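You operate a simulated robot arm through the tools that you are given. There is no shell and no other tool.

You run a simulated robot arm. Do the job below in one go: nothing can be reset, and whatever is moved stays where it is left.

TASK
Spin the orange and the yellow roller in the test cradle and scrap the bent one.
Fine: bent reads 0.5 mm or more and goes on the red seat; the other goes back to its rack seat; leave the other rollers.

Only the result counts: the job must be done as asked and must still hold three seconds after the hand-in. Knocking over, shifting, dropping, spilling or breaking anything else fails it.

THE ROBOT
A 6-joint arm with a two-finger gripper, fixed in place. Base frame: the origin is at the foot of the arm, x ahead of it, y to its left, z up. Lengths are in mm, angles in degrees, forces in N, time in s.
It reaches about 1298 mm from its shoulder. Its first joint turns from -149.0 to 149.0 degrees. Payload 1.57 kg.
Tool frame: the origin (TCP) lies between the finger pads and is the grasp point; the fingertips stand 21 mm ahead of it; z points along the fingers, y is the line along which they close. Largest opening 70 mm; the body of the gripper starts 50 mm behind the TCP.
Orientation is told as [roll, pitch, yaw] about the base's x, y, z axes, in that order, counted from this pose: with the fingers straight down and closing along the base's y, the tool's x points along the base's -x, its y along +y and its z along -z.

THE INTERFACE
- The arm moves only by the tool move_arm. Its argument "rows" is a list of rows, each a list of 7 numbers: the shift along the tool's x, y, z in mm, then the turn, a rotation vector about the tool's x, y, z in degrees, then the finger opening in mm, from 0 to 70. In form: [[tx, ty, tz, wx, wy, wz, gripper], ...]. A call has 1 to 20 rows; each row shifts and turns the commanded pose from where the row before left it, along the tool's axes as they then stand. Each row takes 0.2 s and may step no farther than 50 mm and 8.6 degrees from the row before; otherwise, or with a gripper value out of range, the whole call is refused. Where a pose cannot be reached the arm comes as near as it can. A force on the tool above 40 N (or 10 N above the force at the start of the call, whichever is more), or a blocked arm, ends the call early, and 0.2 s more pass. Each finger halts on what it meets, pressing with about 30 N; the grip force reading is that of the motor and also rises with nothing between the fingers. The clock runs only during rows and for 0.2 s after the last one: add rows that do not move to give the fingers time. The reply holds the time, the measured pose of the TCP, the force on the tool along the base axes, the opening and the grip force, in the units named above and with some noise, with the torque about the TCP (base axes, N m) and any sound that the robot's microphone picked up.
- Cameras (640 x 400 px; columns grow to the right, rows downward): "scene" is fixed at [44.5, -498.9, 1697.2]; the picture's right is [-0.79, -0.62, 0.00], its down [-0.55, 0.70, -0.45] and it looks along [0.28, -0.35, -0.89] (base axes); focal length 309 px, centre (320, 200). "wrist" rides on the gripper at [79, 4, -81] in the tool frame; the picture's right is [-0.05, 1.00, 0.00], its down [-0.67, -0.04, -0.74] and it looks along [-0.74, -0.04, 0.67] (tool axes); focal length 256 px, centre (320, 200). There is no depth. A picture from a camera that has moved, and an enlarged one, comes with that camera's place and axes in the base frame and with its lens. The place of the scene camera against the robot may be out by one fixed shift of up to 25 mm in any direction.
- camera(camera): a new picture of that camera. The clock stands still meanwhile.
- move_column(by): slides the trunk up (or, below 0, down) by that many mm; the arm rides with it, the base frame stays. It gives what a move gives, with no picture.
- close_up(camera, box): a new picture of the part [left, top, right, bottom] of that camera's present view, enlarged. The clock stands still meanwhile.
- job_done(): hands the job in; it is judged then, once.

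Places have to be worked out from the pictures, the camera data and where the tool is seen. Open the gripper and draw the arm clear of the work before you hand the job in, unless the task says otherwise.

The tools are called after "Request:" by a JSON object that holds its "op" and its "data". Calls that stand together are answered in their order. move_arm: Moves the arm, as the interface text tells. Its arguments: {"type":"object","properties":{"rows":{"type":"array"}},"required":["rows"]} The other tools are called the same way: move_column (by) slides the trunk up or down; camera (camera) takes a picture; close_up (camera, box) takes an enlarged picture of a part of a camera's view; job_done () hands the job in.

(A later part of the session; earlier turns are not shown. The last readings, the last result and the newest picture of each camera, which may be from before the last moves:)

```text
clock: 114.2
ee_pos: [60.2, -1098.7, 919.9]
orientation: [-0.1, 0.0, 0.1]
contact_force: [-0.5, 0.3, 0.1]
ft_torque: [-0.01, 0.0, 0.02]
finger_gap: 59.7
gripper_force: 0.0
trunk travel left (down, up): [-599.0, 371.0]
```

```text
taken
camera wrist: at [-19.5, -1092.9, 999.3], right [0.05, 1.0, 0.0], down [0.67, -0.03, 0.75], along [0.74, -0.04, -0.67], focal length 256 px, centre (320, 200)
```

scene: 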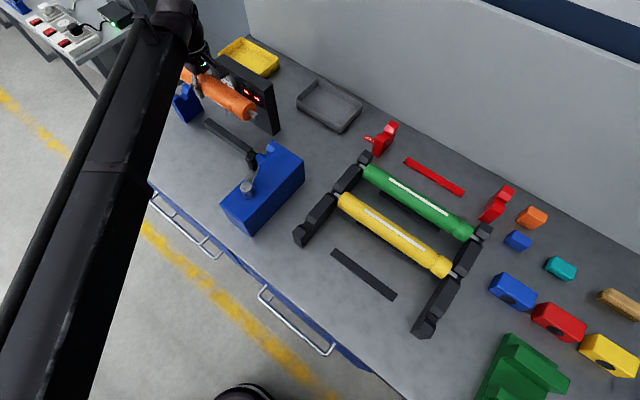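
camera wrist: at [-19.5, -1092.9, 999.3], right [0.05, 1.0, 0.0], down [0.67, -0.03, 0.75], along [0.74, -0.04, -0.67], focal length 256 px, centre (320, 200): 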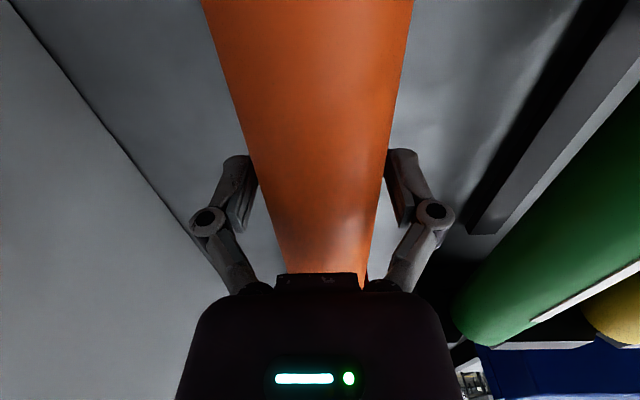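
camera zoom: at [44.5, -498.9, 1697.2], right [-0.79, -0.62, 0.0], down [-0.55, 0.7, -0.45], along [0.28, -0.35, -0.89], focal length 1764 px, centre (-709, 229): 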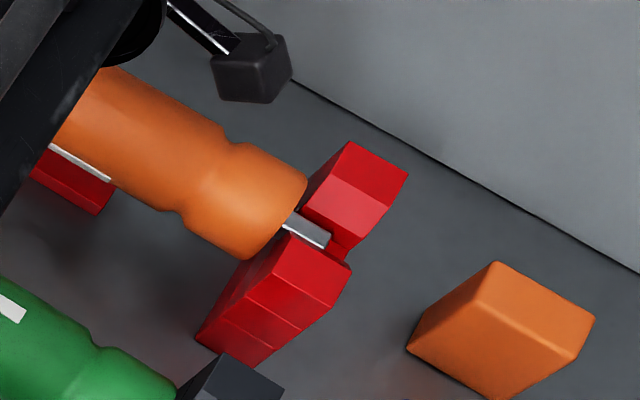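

Orange rests in the red seat. I'll raise clear and move over the yellow roller (about (63,-840)).

Request:
{"op": "move_column", "data": {"by": 31}}

Request:
{"op": "move_column", "data": {"by": 115}}

Request:
{"op": "move_arm", "data": {"rows": [[-0.3, 43, 0, 0, 0, 0, 66], [-0.3, 43, 0, 0, 0, 0, 66], [-0.3, 43, 0, 0, 0, 0, 66], [-0.3, 43, 0, 0, 0, 0, 66], [-0.3, 43, 0, 0, 0, 0, 66], [-0.3, 43, 0, 0, 0, 0, 66], [0, 0, 0, 0, 0, 0, 66]]}}

Request:
{"op": "move_column", "data": {"by": -70}}

Request:
{"op": "camera", "data": {"camera": "wrist"}}

Request:
{"op": "camera", "data": {"camera": "scene"}}

```text
clock: 114.9
ee_pos: [61.1, -1098.9, 948.1]
orientation: [-0.1, 0.0, 0.1]
contact_force: [-0.3, 0.2, -0.3]
ft_torque: [-0.02, -0.01, -0.01]
finger_gap: 60.0
gripper_force: 0.1
trunk travel left (down, up): [-630.0, 340.0]
```

```text
clock: 116.4
ee_pos: [60.8, -1097.7, 1064.4]
orientation: [-0.1, 0.0, 0.1]
contact_force: [0.4, 0.2, 0.8]
ft_torque: [0.0, -0.05, -0.01]
finger_gap: 60.0
gripper_force: 0.0
trunk travel left (down, up): [-745.0, 225.0]
```

```text
clock: 118.0
ee_pos: [64.0, -840.8, 1063.6]
orientation: [-0.2, 0.0, 0.1]
contact_force: [-0.2, -0.5, -0.6]
ft_torque: [-0.01, -0.02, -0.04]
finger_gap: 66.2
gripper_force: 0.2
out of reach, approached as far as the arm can: row 4
trunk travel left (down, up): [-745.0, 225.0]
```

```text
clock: 119.1
ee_pos: [64.0, -839.3, 993.2]
orientation: [-0.1, -0.1, 0.1]
contact_force: [0.2, 0.2, -0.5]
ft_torque: [-0.02, -0.01, -0.02]
finger_gap: 66.0
gripper_force: 0.0
trunk travel left (down, up): [-675.0, 295.0]
```

```text
taken
camera wrist: at [-16.9, -834.6, 1075.4], right [0.05, 1.0, 0.0], down [0.67, -0.03, 0.75], along [0.74, -0.04, -0.67], focal length 256 px, centre (320, 200)
```

wrist: 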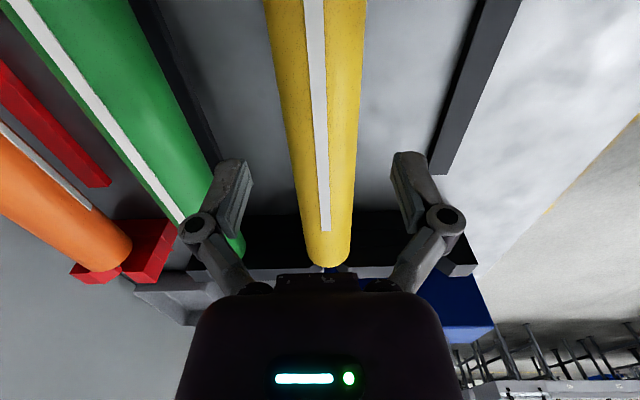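

```text
taken
```

scene: 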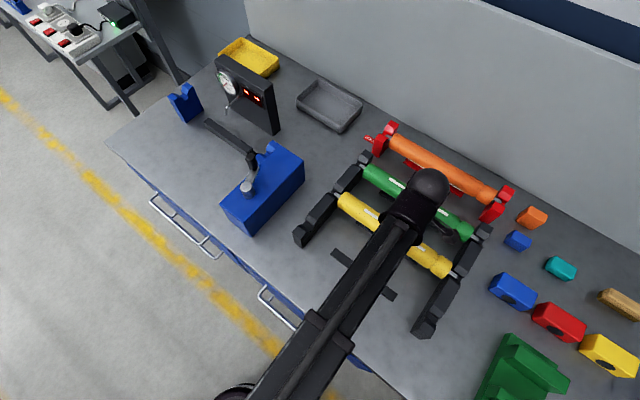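

Orange is visibly seated on the red posts. Yellow is nearly centred; I'll make a small correction, lower to grasp height, and check the gaps.

Request:
{"op": "move_arm", "data": {"rows": [[1, 0.5, 0, -0.1, 0, 0.1, 66], [0, 0, 0, 0, 0, 0, 66]]}}

Request:
{"op": "move_column", "data": {"by": -40}}

Request:
{"op": "move_column", "data": {"by": -34.5}}

Request:
{"op": "move_arm", "data": {"rows": [[0, 0, 0, 0, 0, 0, 56], [0, 0, 0, 0, 0, 0, 54], [0, 0, 0, 0, 0, 0, 54]]}}

Request:
{"op": "close_up", "data": {"camera": "wrist", "box": [220, 60, 420, 280]}}

```text
clock: 119.7
ee_pos: [62.3, -840.3, 993.3]
orientation: [0.0, 0.0, 0.0]
contact_force: [0.6, 0.5, 0.0]
ft_torque: [-0.02, -0.02, 0.0]
finger_gap: 65.8
gripper_force: 0.0
trunk travel left (down, up): [-675.0, 295.0]
```

```text
clock: 120.5
ee_pos: [62.5, -839.7, 954.0]
orientation: [0.0, 0.1, 0.1]
contact_force: [-0.7, -0.7, 1.6]
ft_torque: [-0.04, -0.01, 0.0]
finger_gap: 66.2
gripper_force: 0.1
trunk travel left (down, up): [-635.0, 335.0]
```

```text
clock: 121.3
ee_pos: [62.4, -840.7, 919.9]
orientation: [-0.1, 0.1, 0.0]
contact_force: [0.0, -0.1, 0.7]
ft_torque: [0.0, -0.03, 0.06]
finger_gap: 66.1
gripper_force: 0.2
trunk travel left (down, up): [-601.0, 369.0]
```

```text
clock: 122.1
ee_pos: [63.0, -840.4, 919.7]
orientation: [0.0, 0.0, 0.0]
contact_force: [0.2, -0.7, -0.4]
ft_torque: [0.02, 0.03, 0.03]
finger_gap: 53.9
gripper_force: 0.1
trunk travel left (down, up): [-601.0, 369.0]
```

```text
1.82 times, centred on (320, 170) of wrist
camera zoom: at [-18.2, -834.4, 1000.8], right [0.05, 1.0, 0.0], down [0.67, -0.04, 0.75], along [0.74, -0.04, -0.67], focal length 465 px, centre (320, 254)
```

zoom: 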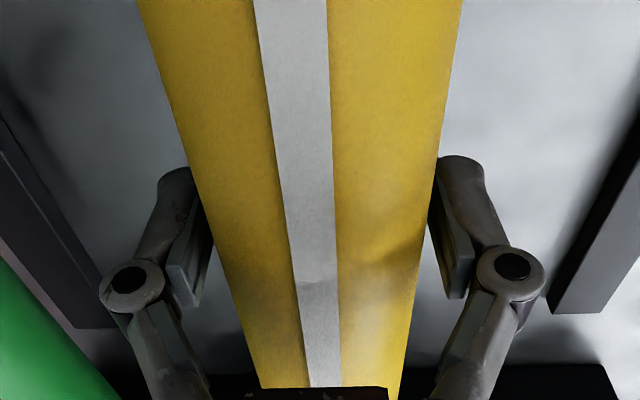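

Well centred. I'll grip with target 0 and lift in small steps.

Request:
{"op": "move_arm", "data": {"rows": [[0, 0, 0, 0, 0, 0, 44], [0, 0, 0, 0, 0, 0, 20], [0, 0, 0, 0, 0, 0, 0], [0, 0, 0, 0, 0, 0, 0], [0, 0, 0, 0, 0, 0, 0]]}}

Request:
{"op": "move_column", "data": {"by": 2}}

Request:
{"op": "move_column", "data": {"by": 4}}

Request:
{"op": "move_column", "data": {"by": 20}}

```text
clock: 123.3
ee_pos: [62.0, -840.2, 919.6]
orientation: [0.0, 0.1, 0.1]
contact_force: [-0.6, -3.5, 4.7]
ft_torque: [0.01, -0.04, -0.14]
finger_gap: 48.5
gripper_force: 30.1
trunk travel left (down, up): [-601.0, 369.0]
```

```text
clock: 123.8
ee_pos: [63.5, -840.2, 919.9]
orientation: [0.2, 0.1, 0.0]
contact_force: [0.3, -0.5, -0.1]
ft_torque: [0.01, 0.08, -0.01]
finger_gap: 48.4
gripper_force: 29.9
trunk travel left (down, up): [-603.0, 367.0]
```

```text
clock: 124.3
ee_pos: [62.4, -839.4, 925.4]
orientation: [0.1, 0.0, -0.1]
contact_force: [0.1, 1.0, -4.7]
ft_torque: [0.02, 0.1, 0.0]
finger_gap: 48.5
gripper_force: 29.9
trunk travel left (down, up): [-607.0, 363.0]
```

```text
clock: 125.0
ee_pos: [62.3, -840.9, 944.1]
orientation: [0.1, 0.0, -0.1]
contact_force: [0.1, 0.1, -5.5]
ft_torque: [0.02, 0.08, 0.03]
finger_gap: 48.3
gripper_force: 30.2
trunk travel left (down, up): [-627.0, 343.0]
```

Yellow is lifted. I'll raise to carry height and take it over the cradle.

Request:
{"op": "move_column", "data": {"by": 168}}

Request:
{"op": "move_arm", "data": {"rows": [[-20, 2.16, 0, 0, 0, 0, 0], [-33.5, 2.16, 0, 0, 0, 0, 0], [-33.5, 2.16, 0, 0, 0, 0, 0], [-33.5, 2.16, 0, 0, 0, 0, 0], [-33.5, 2.16, 0, 0, 0, 0, 0], [-33.5, 2.16, 0, 0, 0, 0, 0], [-33.5, 2.16, 0, 0, 0, 0, 0], [-33.5, 2.16, 0, 0, 0, 0, 0], [-33.5, 2.16, 0, 0, 0, 0, 0], [-33.5, 2.16, 0, 0, 0, 0, 0], [-33.5, 2.16, 0, 0, 0, 0, 0], [-33.5, 2.16, 0, 0, 0, 0, 0], [-33.5, 2.16, 0, 0, 0, 0, 0], [-33.5, 2.16, 0, 0, 0, 0, 0], [-33.5, 2.16, 0, 0, 0, 0, 0], [-33.5, 2.16, 0, 0, 0, 0, 0], [-33.5, 2.16, 0, 0, 0, 0, 0], [-31.1, 2.16, 0, 0, 0, 0, 0], [0, 0, 0, 0, 0, 0, 0]]}}

Request:
{"op": "camera", "data": {"camera": "wrist"}}

Request:
{"op": "camera", "data": {"camera": "scene"}}

```text
clock: 126.9
ee_pos: [63.1, -839.0, 1112.8]
orientation: [0.0, 0.0, 0.0]
contact_force: [0.9, 0.3, -6.1]
ft_torque: [0.0, 0.08, -0.02]
finger_gap: 48.5
gripper_force: 29.8
trunk travel left (down, up): [-795.0, 175.0]
```

```text
clock: 130.9
ee_pos: [649.6, -799.7, 1112.9]
orientation: [0.0, 0.0, 0.0]
contact_force: [0.0, -1.0, -5.9]
ft_torque: [-0.02, 0.09, 0.0]
finger_gap: 48.7
gripper_force: 29.8
trunk travel left (down, up): [-795.0, 175.0]
```

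```text
taken
camera wrist: at [568.7, -794.3, 1194.6], right [0.05, 1.0, 0.0], down [0.67, -0.04, 0.74], along [0.74, -0.04, -0.67], focal length 256 px, centre (320, 200)
```

wrist: 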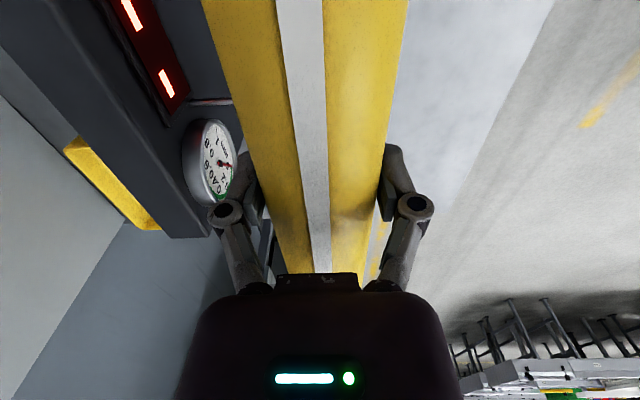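

```text
taken
```

scene: 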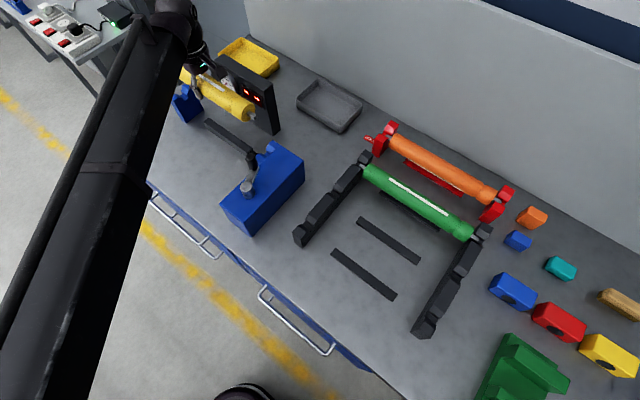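

Well positioned. I'll repeat the same descent as with orange: first down to just above the V.

Request:
{"op": "move_arm", "data": {"rows": [[0, -1, 0, 0, 0, 0, 0], [0, 0, 0, 0, 0, 0, 0]]}}

Request:
{"op": "move_column", "data": {"by": -115}}

Request:
{"op": "move_column", "data": {"by": -32}}

Request:
{"op": "close_up", "data": {"camera": "scene", "box": [235, 110, 295, 160]}}

```text
clock: 131.5
ee_pos: [648.9, -803.3, 1113.1]
orientation: [0.1, 0.0, 0.1]
contact_force: [0.0, 0.2, -5.4]
ft_torque: [-0.01, 0.12, -0.01]
finger_gap: 48.6
gripper_force: 29.7
trunk travel left (down, up): [-795.0, 175.0]
```

```text
clock: 133.0
ee_pos: [649.2, -801.6, 998.3]
orientation: [0.1, 0.1, -0.1]
contact_force: [-0.5, 0.0, -5.6]
ft_torque: [-0.02, 0.06, 0.02]
finger_gap: 48.6
gripper_force: 30.2
trunk travel left (down, up): [-680.0, 290.0]
```

```text
clock: 133.8
ee_pos: [650.6, -800.9, 965.6]
orientation: [-0.1, 0.0, 0.0]
contact_force: [0.5, -0.5, -5.4]
ft_torque: [-0.01, 0.08, -0.04]
finger_gap: 48.3
gripper_force: 30.1
trunk travel left (down, up): [-648.0, 322.0]
```

```text
8.00 times, centred on (265, 135) of scene
camera zoom: at [44.5, -498.9, 1697.2], right [-0.79, -0.62, 0.0], down [-0.55, 0.7, -0.45], along [0.28, -0.35, -0.89], focal length 2469 px, centre (760, 720)
```

zoom: 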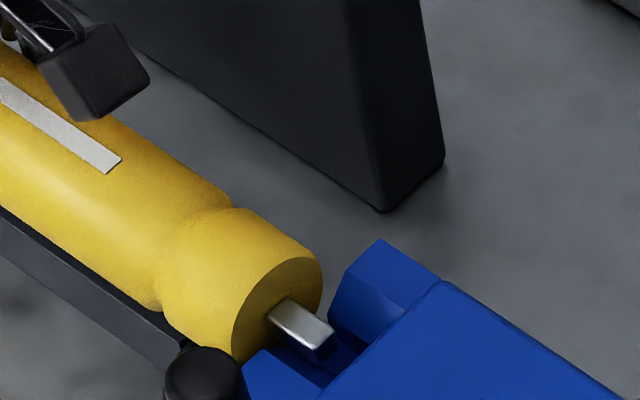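

Same picture as with orange at this stage. I'll step inward and down along the same path.

Request:
{"op": "move_arm", "data": {"rows": [[0, -2, 0, 0, 0, 0, 0], [0, -2, 0, 0, 0, 0, 0], [0, 0, 0, 0, 0, 0, 0]]}}

Request:
{"op": "move_column", "data": {"by": -4}}

Request:
{"op": "move_arm", "data": {"rows": [[0, -2, 0, 0, 0, 0, 0], [0, 0, 0, 0, 0, 0, 0]]}}

Request:
{"op": "move_column", "data": {"by": -3}}

Request:
{"op": "move_arm", "data": {"rows": [[0, -2, 0, 0, 0, 0, 0], [0, 0, 0, 0, 0, 0, 0]]}}

Request:
{"op": "camera", "data": {"camera": "wrist"}}

```text
clock: 134.6
ee_pos: [649.4, -806.1, 965.7]
orientation: [0.1, 0.0, 0.0]
contact_force: [0.1, 0.1, -4.8]
ft_torque: [0.02, 0.11, 0.02]
finger_gap: 48.5
gripper_force: 29.5
trunk travel left (down, up): [-648.0, 322.0]
```

```text
clock: 135.1
ee_pos: [650.2, -805.2, 961.0]
orientation: [-0.1, -0.1, 0.1]
contact_force: [-0.8, 0.1, -5.9]
ft_torque: [-0.05, 0.09, 0.03]
finger_gap: 48.4
gripper_force: 29.9
trunk travel left (down, up): [-644.0, 326.0]
```

```text
clock: 135.7
ee_pos: [649.2, -808.7, 961.5]
orientation: [0.1, -0.1, 0.0]
contact_force: [0.5, 0.1, -5.9]
ft_torque: [-0.03, 0.08, 0.03]
finger_gap: 48.5
gripper_force: 30.3
trunk travel left (down, up): [-644.0, 326.0]
```

```text
clock: 136.2
ee_pos: [649.0, -808.9, 958.6]
orientation: [0.1, 0.0, 0.0]
contact_force: [-0.6, 0.5, -5.3]
ft_torque: [0.07, 0.11, 0.04]
finger_gap: 48.7
gripper_force: 29.4
trunk travel left (down, up): [-641.0, 329.0]
```

```text
clock: 136.8
ee_pos: [650.0, -810.8, 959.5]
orientation: [0.1, 0.0, 0.0]
contact_force: [0.8, 0.3, -6.0]
ft_torque: [-0.02, 0.11, 0.03]
finger_gap: 48.3
gripper_force: 29.6
trunk travel left (down, up): [-641.0, 329.0]
```

```text
taken
camera wrist: at [568.7, -804.6, 1040.3], right [0.05, 1.0, 0.0], down [0.67, -0.04, 0.74], along [0.74, -0.04, -0.67], focal length 256 px, centre (320, 200)
```

wrist: 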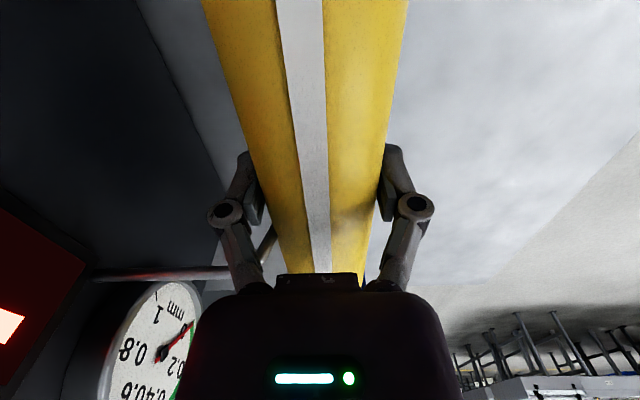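

I'm about 1 mm beyond the earlier seat position in y. I'll correct, then lower to the seat.

Request:
{"op": "move_arm", "data": {"rows": [[0, 1, 0, 0, 0, 0, 0], [0, 0, 0, 0, 0, 0, 0]]}}

Request:
{"op": "move_column", "data": {"by": -6}}

Request:
{"op": "move_column", "data": {"by": -5}}

Request:
{"op": "close_up", "data": {"camera": "scene", "box": [235, 110, 295, 160]}}

Request:
{"op": "move_column", "data": {"by": -2}}

Request:
{"op": "move_column", "data": {"by": -2}}

```text
clock: 137.4
ee_pos: [648.6, -809.0, 958.9]
orientation: [0.2, 0.0, -0.1]
contact_force: [0.1, 0.2, -6.0]
ft_torque: [0.02, 0.09, -0.02]
finger_gap: 48.5
gripper_force: 30.1
trunk travel left (down, up): [-641.0, 329.0]
```

```text
clock: 137.9
ee_pos: [649.1, -808.5, 952.8]
orientation: [0.0, -0.1, 0.0]
contact_force: [-0.7, -0.6, -5.4]
ft_torque: [0.03, 0.1, 0.03]
finger_gap: 48.4
gripper_force: 29.5
trunk travel left (down, up): [-635.0, 335.0]
```

```text
clock: 138.5
ee_pos: [650.0, -808.3, 947.1]
orientation: [0.1, 0.0, -0.1]
contact_force: [1.0, 0.6, -5.4]
ft_torque: [-0.02, 0.09, -0.02]
finger_gap: 48.4
gripper_force: 29.9
trunk travel left (down, up): [-630.0, 340.0]
```

```text
8.00 times, centred on (265, 135) of scene
camera zoom: at [44.5, -498.9, 1697.2], right [-0.79, -0.62, 0.0], down [-0.55, 0.7, -0.45], along [0.28, -0.35, -0.89], focal length 2469 px, centre (760, 720)
```

zoom: 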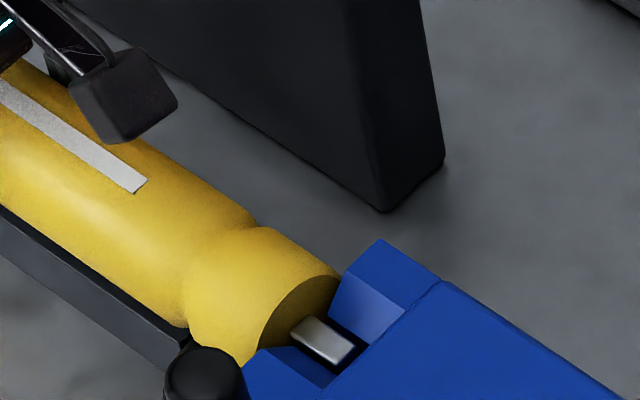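

```text
clock: 139.0
ee_pos: [649.5, -809.0, 945.6]
orientation: [0.1, 0.1, -0.1]
contact_force: [1.0, -0.4, -5.1]
ft_torque: [0.05, 0.09, 0.01]
finger_gap: 48.6
gripper_force: 30.1
trunk travel left (down, up): [-628.0, 342.0]
```

```text
clock: 139.5
ee_pos: [649.4, -809.4, 944.7]
orientation: [0.0, -0.1, 0.0]
contact_force: [2.5, -1.9, 5.1]
ft_torque: [0.03, -0.57, -0.36]
finger_gap: 48.6
gripper_force: 30.2
trunk travel left (down, up): [-626.0, 344.0]
```

Contact at T=-626, as expected. One more millimetre to seat, then open slowly and raise.

Request:
{"op": "move_column", "data": {"by": -1}}

Request:
{"op": "move_arm", "data": {"rows": [[0, 0, 0, 0, 0, 0, 47], [0, 0, 0, 0, 0, 0, 49], [0, 0, 0, 0, 0, 0, 51], [0, 0, 0, 0, 0, 0, 55], [0, 0, 0, 0, 0, 0, 60], [0, 0, 0, 0, 0, 0, 60]]}}

Request:
{"op": "close_up", "data": {"camera": "scene", "box": [235, 110, 295, 160]}}

Request:
{"op": "move_column", "data": {"by": 30}}

Request:
{"op": "move_column", "data": {"by": 130}}

Request:
{"op": "camera", "data": {"camera": "wrist"}}

Request:
{"op": "close_up", "data": {"camera": "scene", "box": [160, 50, 320, 240]}}

```text
clock: 140.0
ee_pos: [648.9, -808.9, 943.8]
orientation: [0.0, -0.2, 0.1]
contact_force: [6.6, -5.6, 17.9]
ft_torque: [0.1, 0.16, -0.16]
finger_gap: 48.6
gripper_force: 30.4
trunk travel left (down, up): [-625.0, 345.0]
```

```text
clock: 141.4
ee_pos: [649.1, -808.8, 943.3]
orientation: [0.0, 0.0, 0.0]
contact_force: [-0.3, -0.2, 1.1]
ft_torque: [-0.02, 0.0, -0.01]
finger_gap: 59.9
gripper_force: 0.1
trunk travel left (down, up): [-625.0, 345.0]
```

```text
8.00 times, centred on (265, 135) of scene
camera zoom: at [44.5, -498.9, 1697.2], right [-0.79, -0.62, 0.0], down [-0.55, 0.7, -0.45], along [0.28, -0.35, -0.89], focal length 2469 px, centre (760, 720)
```

zoom: 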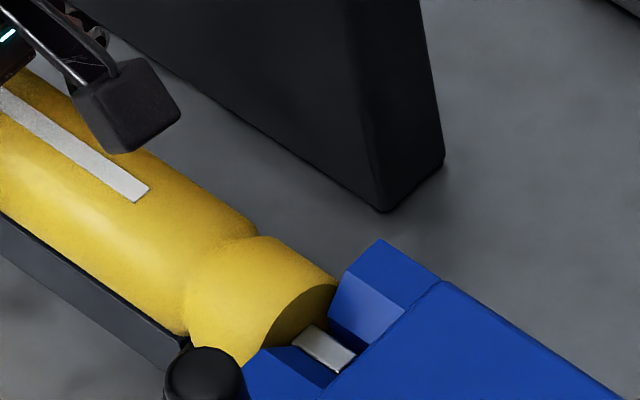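

```text
clock: 142.2
ee_pos: [649.5, -809.6, 972.8]
orientation: [-0.1, -0.1, 0.0]
contact_force: [0.8, -0.4, 0.7]
ft_torque: [-0.04, 0.0, 0.02]
finger_gap: 59.9
gripper_force: 0.0
trunk travel left (down, up): [-655.0, 315.0]
```

```text
clock: 143.8
ee_pos: [648.9, -808.5, 1103.2]
orientation: [-0.1, 0.0, -0.1]
contact_force: [-0.3, -0.5, -0.1]
ft_torque: [0.05, 0.02, 0.01]
finger_gap: 59.8
gripper_force: 0.1
trunk travel left (down, up): [-785.0, 185.0]
```

```text
taken
camera wrist: at [568.2, -803.3, 1184.8], right [0.05, 1.0, 0.0], down [0.67, -0.04, 0.74], along [0.74, -0.04, -0.67], focal length 256 px, centre (320, 200)
```

wrist: 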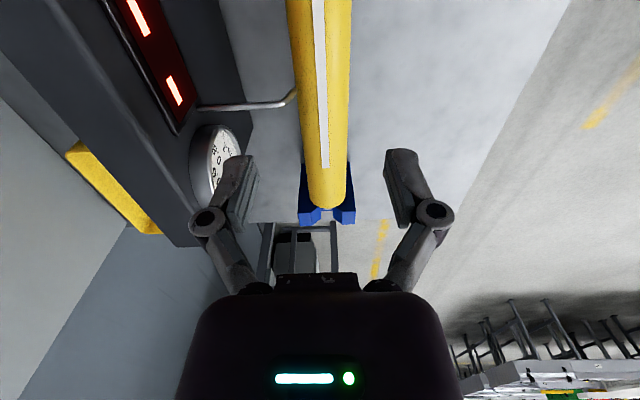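

```text
2.11 times, centred on (240, 145) of scene
camera zoom: at [44.5, -498.9, 1697.2], right [-0.79, -0.62, 0.0], down [-0.55, 0.7, -0.45], along [0.28, -0.35, -0.89], focal length 650 px, centre (488, 316)
```

zoom: 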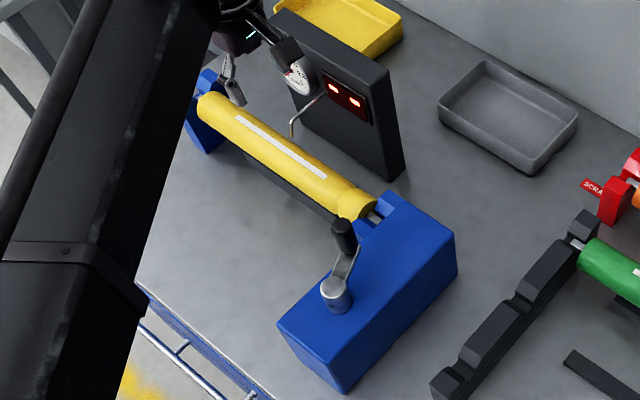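

Yellow is seated with the feeler on it and the crank knob pointing toward the cradle. I'll move to view the knob's exact position now.

Request:
{"op": "move_arm", "data": {"rows": [[41, 11.2, 0, 0, 0, 0, 70], [41, 11.2, 0, 0, 0, 0, 70], [41, 11.2, 0, 0, 0, 0, 70], [41, 11.2, 0, 0, 0, 0, 70], [41, 11.2, 0, 0, 0, 0, 70], [41, 11.2, 0, 0, 0, 0, 70], [0, 11.2, 0, 0, 0, 0, 70], [0, 0, 0, 0, 0, 0, 70]]}}

Request:
{"op": "close_up", "data": {"camera": "wrist", "box": [220, 60, 420, 240]}}

```text
clock: 145.6
ee_pos: [403.0, -729.6, 1102.7]
orientation: [0.1, 0.1, 0.0]
contact_force: [0.4, 0.2, -0.7]
ft_torque: [0.0, 0.0, 0.04]
finger_gap: 70.1
gripper_force: 0.0
trunk travel left (down, up): [-785.0, 185.0]
```

```text
2.22 times, centred on (320, 150) of wrist
camera zoom: at [321.9, -724.0, 1184.9], right [0.05, 1.0, 0.0], down [0.67, -0.04, 0.75], along [0.74, -0.04, -0.67], focal length 569 px, centre (320, 311)
```

zoom: 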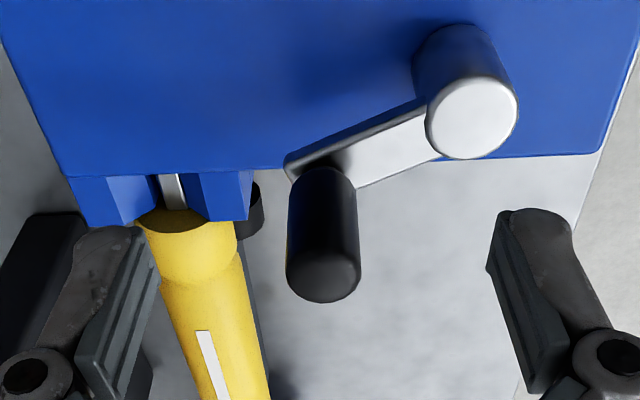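

Knob is now at (448.3,-730.3), crank angle about -65°. I'll move over it, yaw -65° so the fingers close tangentially, and check.

Request:
{"op": "move_arm", "data": {"rows": [[-47.4, -2.3, 0, 0, 0, 0, 70], [0, 0, 0, 0, 0, 8.125, 70], [0, 0, 0, 0, 0, 8.125, 70], [0, 0, 0, 0, 0, 8.125, 70], [0, 0, 0, 0, 0, 8.125, 70], [0, 0, 0, 0, 0, 8.125, 70], [0, 0, 0, 0, 0, 8.125, 70], [0, 0, 0, 0, 0, 8.125, 70], [0, 0, 0, 0, 0, 8.125, 70], [0, 0, 0, 0, 0, 0, 70]]}}

Request:
{"op": "camera", "data": {"camera": "wrist"}}

```text
clock: 147.8
ee_pos: [450.7, -733.2, 1103.2]
orientation: [0.0, 0.0, -65.1]
contact_force: [-0.4, -0.4, 0.3]
ft_torque: [-0.04, -0.01, 0.0]
finger_gap: 69.8
gripper_force: 0.0
trunk travel left (down, up): [-785.0, 185.0]
```

```text
taken
camera wrist: at [419.1, -657.5, 1185.0], right [0.93, 0.37, 0.0], down [0.25, -0.62, 0.74], along [0.28, -0.69, -0.67], focal length 256 px, centre (320, 200)
```

wrist: 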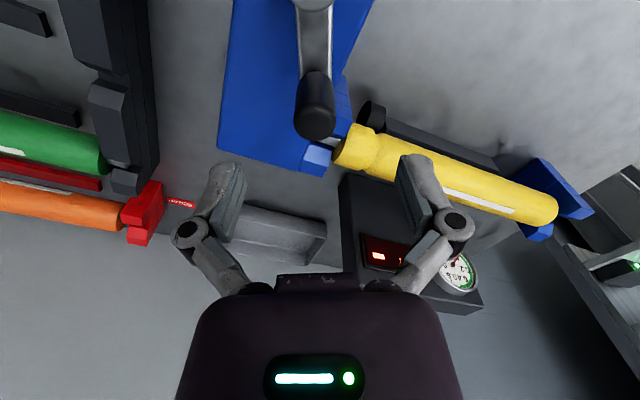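

The tool is aligned with the crank. A small 1 mm correction, then I'll lower and close on the knob.

Request:
{"op": "move_arm", "data": {"rows": [[0.6, -1, 0, 0, 0, 0, 70], [0, 0, 0, 0, 0, 0, 70]]}}

Request:
{"op": "move_column", "data": {"by": -69}}

Request:
{"op": "move_arm", "data": {"rows": [[0, 0, 0, 0, 0, 0, 50], [0, 0, 0, 0, 0, 0, 34], [0, 0, 0, 0, 0, 0, 26], [0, 0, 0, 0, 0, 0, 20], [0, 0, 0, 0, 0, 0, 15], [0, 0, 0, 0, 0, 0, 15]]}}

Request:
{"op": "camera", "data": {"camera": "wrist"}}

```text
clock: 148.4
ee_pos: [449.3, -732.2, 1104.0]
orientation: [0.0, 0.0, -65.0]
contact_force: [0.1, -0.7, 1.4]
ft_torque: [-0.01, 0.0, -0.02]
finger_gap: 70.1
gripper_force: 0.0
trunk travel left (down, up): [-785.0, 185.0]
```

```text
clock: 149.4
ee_pos: [449.3, -733.8, 1032.9]
orientation: [0.1, 0.0, -64.9]
contact_force: [-0.5, 0.1, -0.3]
ft_torque: [-0.01, 0.01, 0.02]
finger_gap: 70.0
gripper_force: 0.0
trunk travel left (down, up): [-716.0, 254.0]
```

```text
clock: 150.8
ee_pos: [449.3, -732.1, 1034.9]
orientation: [0.0, 0.1, -65.0]
contact_force: [0.6, -0.3, 1.8]
ft_torque: [-0.02, 0.03, 0.03]
finger_gap: 23.4
gripper_force: 32.2
trunk travel left (down, up): [-716.0, 254.0]
```

```text
taken
camera wrist: at [418.0, -657.4, 1116.0], right [0.93, 0.37, 0.0], down [0.25, -0.62, 0.74], along [0.28, -0.69, -0.67], focal length 256 px, centre (320, 200)
```

wrist: 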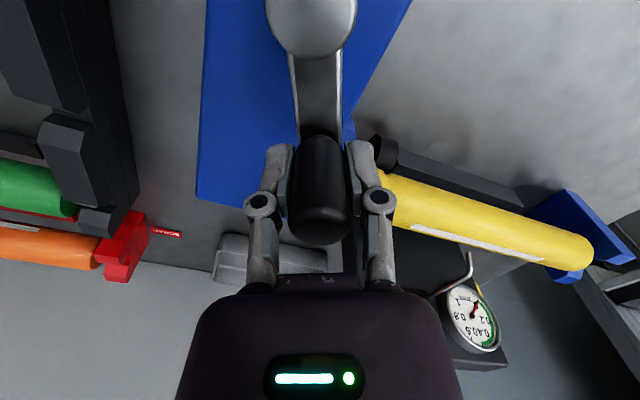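

Centred grip with negligible force. Turning clockwise now, 24° at first.

Request:
{"op": "move_arm", "data": {"rows": [[0.45, -7.8, 0, 0, 0, 8, 15], [0.5, -7.8, 0, 0, 0, 8, 15], [0.5, -7.8, 0, 0, 0, 8, 15]]}}

Request:
{"op": "close_up", "data": {"camera": "scene", "box": [210, 55, 270, 105]}}

Request:
{"op": "close_up", "data": {"camera": "wrist", "box": [340, 100, 640, 370]}}

```text
clock: 151.7
ee_pos: [426.5, -737.3, 1034.4]
orientation: [0.1, 0.0, -89.1]
contact_force: [0.2, -3.8, 3.9]
ft_torque: [0.3, -0.13, -0.03]
finger_gap: 23.3
gripper_force: 32.4
trunk travel left (down, up): [-716.0, 254.0]
```

```text
8.00 times, centred on (240, 80) of scene
camera zoom: at [44.5, -498.9, 1697.2], right [-0.79, -0.62, 0.0], down [-0.55, 0.7, -0.45], along [0.28, -0.35, -0.89], focal length 2469 px, centre (960, 1160)
```

zoom: 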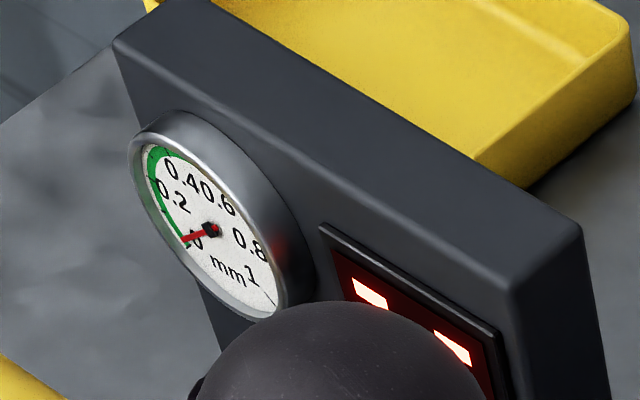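

```text
1.48 times, centred on (490, 235) of wrist
camera zoom: at [427.9, -657.0, 1116.0], right [1.0, -0.04, 0.0], down [-0.03, -0.67, 0.74], along [-0.03, -0.74, -0.67], focal length 379 px, centre (68, 148)
```

zoom: 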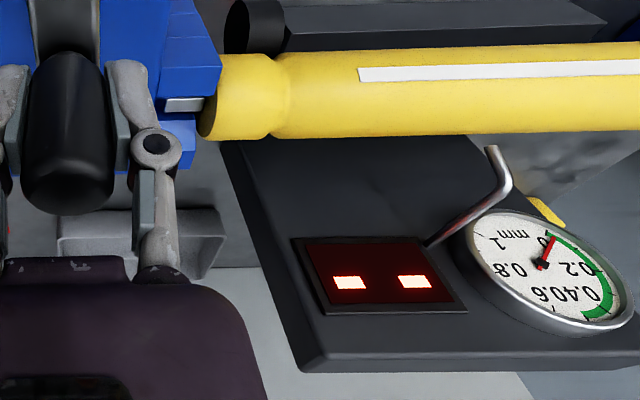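

Dial near 0 so far and the stripe has moved, so yellow is turning. Continuing clockwise.

Request:
{"op": "move_arm", "data": {"rows": [[0.4, -7.8, 0, 0, 0, 8, 15], [0.5, -7.8, 0, 0, 0, 8, 15], [0.5, -7.8, 0, 0, 0, 8, 15]]}}

Request:
{"op": "close_up", "data": {"camera": "scene", "box": [210, 55, 270, 105]}}

Request:
{"op": "move_arm", "data": {"rows": [[0.5, -7.8, 0, 0, 0, 8, 15], [0.5, -7.8, 0, 0, 0, 8, 15], [0.5, -7.8, 0, 0, 0, 8, 15]]}}

Request:
{"op": "close_up", "data": {"camera": "scene", "box": [210, 55, 270, 105]}}

```text
clock: 152.4
ee_pos: [404.7, -734.7, 1034.1]
orientation: [0.1, -0.1, -113.1]
contact_force: [-2.0, -3.4, 4.2]
ft_torque: [-0.56, 0.11, 0.01]
finger_gap: 23.7
gripper_force: 32.5
trunk travel left (down, up): [-716.0, 254.0]
```

```text
8.00 times, centred on (240, 80) of scene
camera zoom: at [44.5, -498.9, 1697.2], right [-0.79, -0.62, 0.0], down [-0.55, 0.7, -0.45], along [0.28, -0.35, -0.89], focal length 2469 px, centre (960, 1160)
```

zoom: 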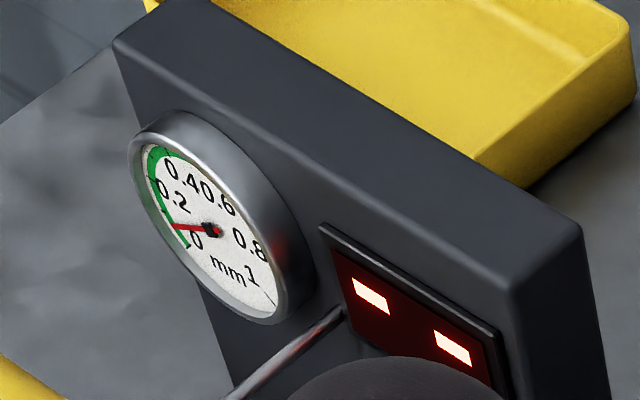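

```text
clock: 153.2
ee_pos: [383.4, -720.4, 1034.8]
orientation: [-0.1, 0.0, -137.1]
contact_force: [-5.0, -4.5, 3.6]
ft_torque: [-0.04, -0.08, -0.04]
finger_gap: 23.4
gripper_force: 32.5
trunk travel left (down, up): [-716.0, 254.0]
```

```text
8.00 times, centred on (240, 80) of scene
camera zoom: at [44.5, -498.9, 1697.2], right [-0.79, -0.62, 0.0], down [-0.55, 0.7, -0.45], along [0.28, -0.35, -0.89], focal length 2469 px, centre (960, 1160)
```

zoom: 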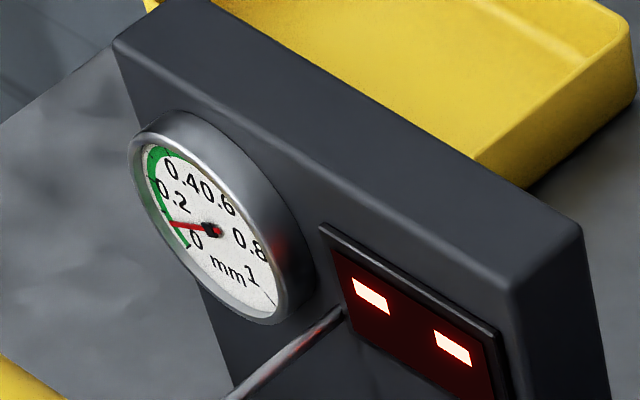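

Yellow reads only about 0.1. I'll keep turning until the display locks.

Request:
{"op": "move_arm", "data": {"rows": [[0.3, -7.8, 0, 0, 0, 8, 15], [0.5, -7.8, 0, 0, 0, 8, 15], [0.5, -7.8, 0, 0, 0, 8, 15]]}}

Request:
{"op": "close_up", "data": {"camera": "scene", "box": [210, 55, 270, 105]}}

Request:
{"op": "move_arm", "data": {"rows": [[0.3, -7.8, 0, 0, 0, 8, 15], [0.5, -7.8, 0, 0, 0, 8, 15], [0.5, -7.8, 0, 0, 0, 8, 15]]}}

Request:
{"op": "close_up", "data": {"camera": "scene", "box": [210, 55, 270, 105]}}

```text
clock: 154.1
ee_pos: [370.7, -700.2, 1034.6]
orientation: [-0.1, 0.0, -161.2]
contact_force: [-12.1, -3.8, -0.3]
ft_torque: [-0.13, 0.1, -0.02]
finger_gap: 23.2
gripper_force: 32.1
trunk travel left (down, up): [-716.0, 254.0]
```

```text
8.00 times, centred on (240, 80) of scene
camera zoom: at [44.5, -498.9, 1697.2], right [-0.79, -0.62, 0.0], down [-0.55, 0.7, -0.45], along [0.28, -0.35, -0.89], focal length 2469 px, centre (960, 1160)
```

zoom: 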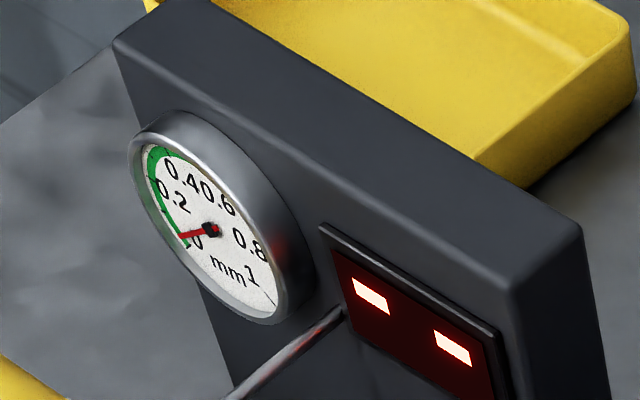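

```text
clock: 154.8
ee_pos: [366.6, -678.2, 1035.6]
orientation: [-0.1, 0.0, 175.0]
contact_force: [-12.4, 0.8, -4.3]
ft_torque: [-0.09, 0.26, -0.02]
finger_gap: 23.2
gripper_force: 32.1
trunk travel left (down, up): [-716.0, 254.0]
```

```text
8.00 times, centred on (240, 80) of scene
camera zoom: at [44.5, -498.9, 1697.2], right [-0.79, -0.62, 0.0], down [-0.55, 0.7, -0.45], along [0.28, -0.35, -0.89], focal length 2469 px, centre (960, 1160)
```

zoom: 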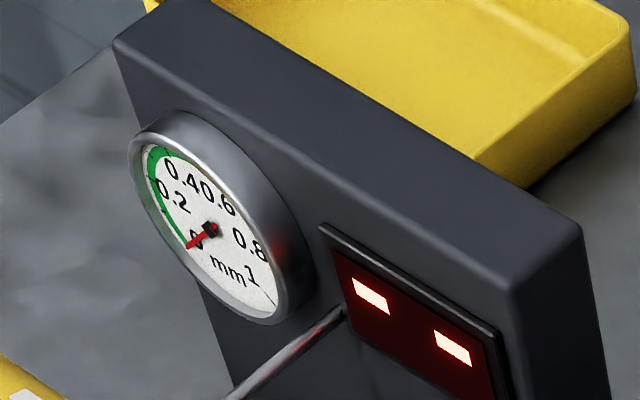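

Needle back near 0 after about 120° of crank. Continuing a little further for the display to lock.

Request:
{"op": "move_arm", "data": {"rows": [[0, -7.8, 0, 0, 0, 8, 15], [0.5, -7.8, 0, 0, 0, 8, 15], [0.5, -7.8, 0, 0, 0, 8, 15]]}}

Request:
{"op": "close_up", "data": {"camera": "scene", "box": [210, 55, 270, 105]}}

Request:
{"op": "camera", "data": {"camera": "scene"}}

```text
clock: 155.7
ee_pos: [372.7, -656.5, 1033.4]
orientation: [-0.1, -0.1, 150.9]
contact_force: [-19.8, 9.5, -16.8]
ft_torque: [0.08, 0.22, 0.0]
finger_gap: 23.4
gripper_force: 32.1
trunk travel left (down, up): [-716.0, 254.0]
```

```text
8.00 times, centred on (240, 80) of scene
camera zoom: at [44.5, -498.9, 1697.2], right [-0.79, -0.62, 0.0], down [-0.55, 0.7, -0.45], along [0.28, -0.35, -0.89], focal length 2469 px, centre (960, 1160)
```

zoom: 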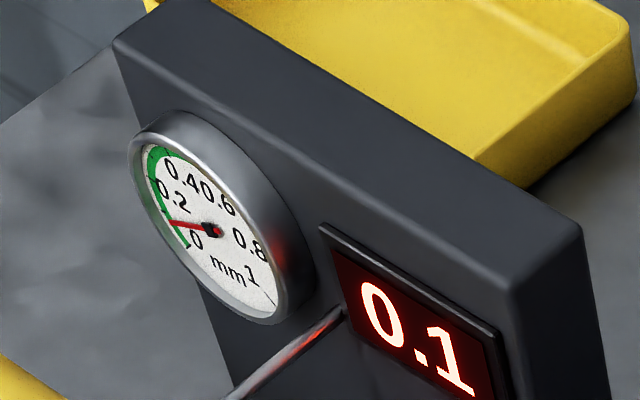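

```text
taken
```

scene: 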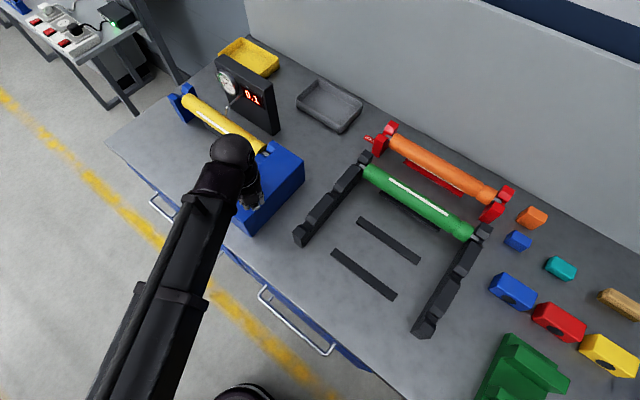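

Yellow locks at 0.1 mm, so it's good, and orange at 0.9 mm is the bent one. I'll release the knob, raise, and unwind the wrist.

Request:
{"op": "move_arm", "data": {"rows": [[-1.2, 0, 0, 0, 0, 0, 15], [0, 0, 0, 0, 0, 0, 25], [0, 0, 0, 0, 0, 0, 35], [0, 0, 0, 0, 0, 0, 50], [0, 0, 0, 0, 0, 0, 50]]}}

Request:
{"op": "move_column", "data": {"by": 69}}

Request:
{"op": "move_arm", "data": {"rows": [[0, 0, 0, 0, 0, -8.36, 60], [0, 0, 0, 0, 0, -8.36, 60], [0, 0, 0, 0, 0, -8.36, 60], [0, 0, 0, 0, 0, -8.36, 60], [0, 0, 0, 0, 0, -8.36, 60], [0, 0, 0, 0, 0, -8.36, 60], [0, 0, 0, 0, 0, -8.36, 60], [0, 0, 0, 0, 0, -8.36, 60], [0, 0, 0, 0, 0, -8.36, 60], [0, 0, 0, 0, 0, -8.36, 60], [0, 0, 0, 0, 0, -8.36, 60], [0, 0, 0, 0, 0, -8.36, 60], [0, 0, 0, 0, 0, -8.36, 60]]}}

Request:
{"op": "move_arm", "data": {"rows": [[0, 0, 0, 0, 0, -8.36, 60], [0, 0, 0, 0, 0, -8.36, 60], [0, 0, 0, 0, 0, -8.36, 60], [0, 0, 0, 0, 0, -8.36, 60], [0, 0, 0, 0, 0, -8.36, 60], [0, 0, 0, 0, 0, -8.36, 60], [0, 0, 0, 0, 0, -8.36, 60], [0, 0, 0, 0, 0, -8.36, 60], [0, 0, 0, 0, 0, -8.36, 60], [0, 0, 0, 0, 0, -8.36, 60], [0, 0, 0, 0, 0, -8.36, 60], [0, 0, 0, 0, 0, -8.36, 60], [0, 0, 0, 0, 0, 0, 60]]}}

```text
clock: 156.8
ee_pos: [374.4, -654.2, 1034.8]
orientation: [-0.1, 0.0, 151.1]
contact_force: [-0.3, 0.8, 0.1]
ft_torque: [0.01, 0.01, 0.03]
finger_gap: 49.8
gripper_force: 0.1
trunk travel left (down, up): [-716.0, 254.0]
```

```text
clock: 157.9
ee_pos: [373.7, -654.8, 1104.1]
orientation: [-0.1, 0.0, 151.0]
contact_force: [0.6, 0.5, 0.1]
ft_torque: [-0.02, -0.01, 0.01]
finger_gap: 49.9
gripper_force: 0.0
trunk travel left (down, up): [-785.0, 185.0]
```

```text
clock: 160.7
ee_pos: [373.4, -655.5, 1102.9]
orientation: [0.0, 0.1, -100.1]
contact_force: [-0.1, -0.9, 0.0]
ft_torque: [0.02, -0.02, 0.02]
finger_gap: 60.0
gripper_force: 0.1
trunk travel left (down, up): [-785.0, 185.0]
```

```text
clock: 163.5
ee_pos: [374.9, -655.9, 1104.1]
orientation: [0.0, 0.0, 0.2]
contact_force: [-0.6, 0.6, 0.3]
ft_torque: [0.02, -0.01, -0.02]
finger_gap: 60.2
gripper_force: 0.2
trunk travel left (down, up): [-785.0, 185.0]
```

Wrist is unwound. Moving back over yellow in the cradle.

Request:
{"op": "move_arm", "data": {"rows": [[-39.3, -21.9, 0, 0, 0, 0.15, 66], [-39.3, -21.9, 0, 0, 0, 0, 66], [-39.3, -21.9, 0, 0, 0, 0, 66], [-39.3, -21.9, 0, 0, 0, 0, 66], [-39.3, -21.9, 0, 0, 0, 0, 66], [-39.3, -21.9, 0, 0, 0, 0, 66], [-39.3, -21.9, 0, 0, 0, 0, 66], [0, 0, 0, 0, 0, 0, 66]]}}

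Request:
{"op": "camera", "data": {"camera": "wrist"}}

```text
clock: 165.3
ee_pos: [648.2, -807.2, 1103.8]
orientation: [0.0, -0.1, -0.1]
contact_force: [0.2, -0.5, 0.0]
ft_torque: [-0.01, 0.0, 0.0]
finger_gap: 66.0
gripper_force: 0.1
trunk travel left (down, up): [-785.0, 185.0]
```

```text
taken
camera wrist: at [567.6, -802.6, 1185.3], right [0.06, 1.0, 0.0], down [0.67, -0.04, 0.75], along [0.74, -0.04, -0.67], focal length 256 px, centre (320, 200)
```

wrist: 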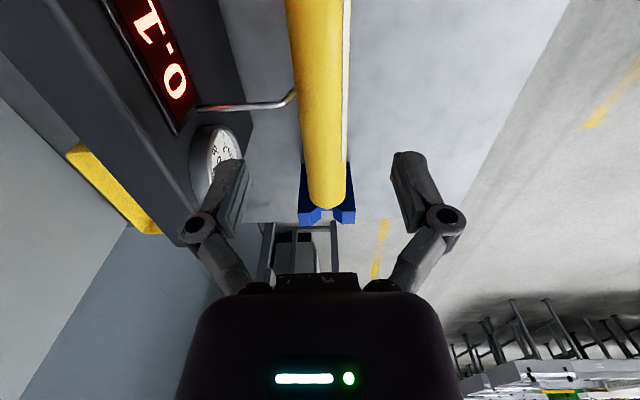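

Within 1 mm of the release pose. I'll correct that, lower and grip.

Request:
{"op": "move_arm", "data": {"rows": [[-0.6, -0.7, 0, 0, 0, -0.1, 66], [0, 0, 0, 0, 0, 0, 66]]}}

Request:
{"op": "move_column", "data": {"by": -100}}

Request:
{"op": "move_column", "data": {"by": -60}}

Request:
{"op": "move_arm", "data": {"rows": [[0, 0, 0, 0, 0, 0, 56], [0, 0, 0, 0, 0, 0, 54], [0, 0, 0, 0, 0, 0, 54]]}}

Request:
{"op": "close_up", "data": {"camera": "wrist", "box": [220, 60, 420, 280]}}

```text
clock: 165.9
ee_pos: [649.0, -809.7, 1102.0]
orientation: [-0.1, 0.0, 0.0]
contact_force: [0.2, -0.2, -0.3]
ft_torque: [-0.01, 0.01, -0.03]
finger_gap: 66.0
gripper_force: 0.0
trunk travel left (down, up): [-785.0, 185.0]
```

```text
clock: 167.2
ee_pos: [648.7, -809.8, 1004.3]
orientation: [0.0, 0.0, 0.0]
contact_force: [0.4, 0.4, 0.1]
ft_torque: [0.01, 0.02, -0.02]
finger_gap: 65.7
gripper_force: 0.1
trunk travel left (down, up): [-685.0, 285.0]
```

```text
clock: 168.2
ee_pos: [649.1, -809.2, 942.6]
orientation: [-0.1, 0.0, 0.0]
contact_force: [0.3, 0.7, 0.7]
ft_torque: [-0.02, 0.01, 0.02]
finger_gap: 66.0
gripper_force: 0.0
trunk travel left (down, up): [-625.0, 345.0]
```

```text
clock: 169.1
ee_pos: [648.6, -809.3, 943.1]
orientation: [0.0, 0.0, 0.0]
contact_force: [-0.5, 0.5, -0.6]
ft_torque: [0.0, -0.04, 0.01]
finger_gap: 53.8
gripper_force: 0.0
trunk travel left (down, up): [-625.0, 345.0]
```

```text
1.82 times, centred on (320, 170) of wrist
camera zoom: at [568.3, -804.0, 1024.9], right [0.05, 1.0, 0.0], down [0.67, -0.04, 0.74], along [0.74, -0.04, -0.67], focal length 465 px, centre (320, 254)
```

zoom: 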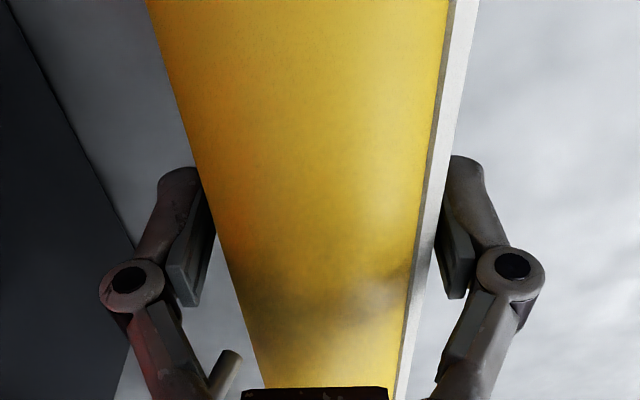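

Nearly centred; a 0.6 mm nudge, then grip and lift.

Request:
{"op": "move_arm", "data": {"rows": [[0, 0.6, 0, 0, 0, 0, 52], [0, 0, 0, 0, 0, 0, 40], [0, 0, 0, 0, 0, 0, 20], [0, 0, 0, 0, 0, 0, 0], [0, 0, 0, 0, 0, 0, 0], [0, 0, 0, 0, 0, 0, 0]]}}

Request:
{"op": "move_column", "data": {"by": 2}}

Request:
{"op": "move_column", "data": {"by": 4}}

Request:
{"op": "move_column", "data": {"by": 14}}

```text
clock: 170.4
ee_pos: [648.4, -808.6, 944.5]
orientation: [-0.1, 0.0, 0.0]
contact_force: [-0.1, -0.3, 1.7]
ft_torque: [-0.03, 0.05, 0.45]
finger_gap: 48.3
gripper_force: 29.7
trunk travel left (down, up): [-625.0, 345.0]
```

```text
clock: 171.0
ee_pos: [649.9, -809.0, 945.1]
orientation: [0.1, 0.0, 0.1]
contact_force: [0.3, -0.6, 0.5]
ft_torque: [-0.01, 0.07, 0.02]
finger_gap: 48.7
gripper_force: 30.0
trunk travel left (down, up): [-627.0, 343.0]
```

```text
clock: 171.5
ee_pos: [649.2, -810.0, 949.3]
orientation: [0.1, -0.2, 0.0]
contact_force: [0.1, -0.2, -5.6]
ft_torque: [0.03, 0.13, 0.0]
finger_gap: 48.6
gripper_force: 30.2
trunk travel left (down, up): [-631.0, 339.0]
```

```text
clock: 172.1
ee_pos: [649.5, -808.8, 962.9]
orientation: [0.1, 0.0, 0.0]
contact_force: [0.9, -0.3, -6.1]
ft_torque: [-0.01, 0.11, 0.0]
finger_gap: 48.5
gripper_force: 30.4
trunk travel left (down, up): [-645.0, 325.0]
```

Lifted. I'll shift 4 mm off the feeler, go to carry height, and return to the yellow's rack position.

Request:
{"op": "move_arm", "data": {"rows": [[0, 2, 0, 0, 0, 0, 0], [0, 2, 0, 0, 0, 0, 0], [0, 0, 0, 0, 0, 0, 0]]}}

Request:
{"op": "move_column", "data": {"by": 150}}

Request:
{"op": "move_arm", "data": {"rows": [[20, -1.9, 0, 0, 0, 0, 0], [33.5, -1.95, 0, 0, 0, 0, 0], [33.5, -1.95, 0, 0, 0, 0, 0], [33.5, -1.95, 0, 0, 0, 0, 0], [33.5, -1.95, 0, 0, 0, 0, 0], [33.5, -1.95, 0, 0, 0, 0, 0], [33.5, -1.95, 0, 0, 0, 0, 0], [33.5, -1.95, 0, 0, 0, 0, 0], [33.5, -1.95, 0, 0, 0, 0, 0], [33.5, -1.95, 0, 0, 0, 0, 0], [33.5, -1.95, 0, 0, 0, 0, 0], [33.5, -1.95, 0, 0, 0, 0, 0], [33.5, -1.95, 0, 0, 0, 0, 0], [33.5, -1.95, 0, 0, 0, 0, 0], [33.5, -1.95, 0, 0, 0, 0, 0], [33.5, -1.95, 0, 0, 0, 0, 0], [33.5, -1.95, 0, 0, 0, 0, 0], [30.5, -1.9, 0, 0, 0, 0, 0], [0, 0, 0, 0, 0, 0, 0]]}}

Request:
{"op": "camera", "data": {"camera": "wrist"}}

Request:
{"op": "camera", "data": {"camera": "scene"}}

```text
clock: 172.9
ee_pos: [649.9, -804.5, 961.9]
orientation: [0.1, 0.1, 0.0]
contact_force: [-0.1, 0.6, -5.7]
ft_torque: [0.0, 0.1, 0.0]
finger_gap: 48.6
gripper_force: 29.5
trunk travel left (down, up): [-645.0, 325.0]
```

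```text
clock: 174.7
ee_pos: [650.2, -805.3, 1113.6]
orientation: [0.1, 0.0, -0.1]
contact_force: [-0.7, -0.7, -5.7]
ft_torque: [-0.01, 0.1, -0.01]
finger_gap: 48.8
gripper_force: 30.1
trunk travel left (down, up): [-795.0, 175.0]
```

```text
clock: 178.7
ee_pos: [63.7, -837.8, 1113.4]
orientation: [0.1, 0.0, 0.0]
contact_force: [-0.3, 0.6, -5.0]
ft_torque: [-0.01, 0.12, -0.02]
finger_gap: 48.8
gripper_force: 29.9
trunk travel left (down, up): [-795.0, 175.0]
```

```text
taken
camera wrist: at [-16.9, -832.3, 1194.5], right [0.05, 1.0, 0.0], down [0.67, -0.04, 0.74], along [0.74, -0.04, -0.67], focal length 256 px, centre (320, 200)
```

wrist: 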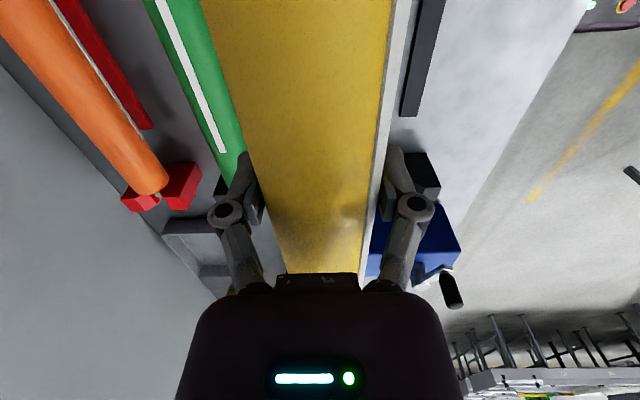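

```text
taken
```

scene: 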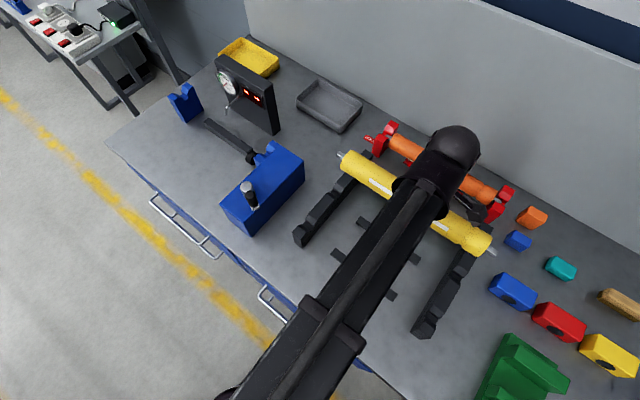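

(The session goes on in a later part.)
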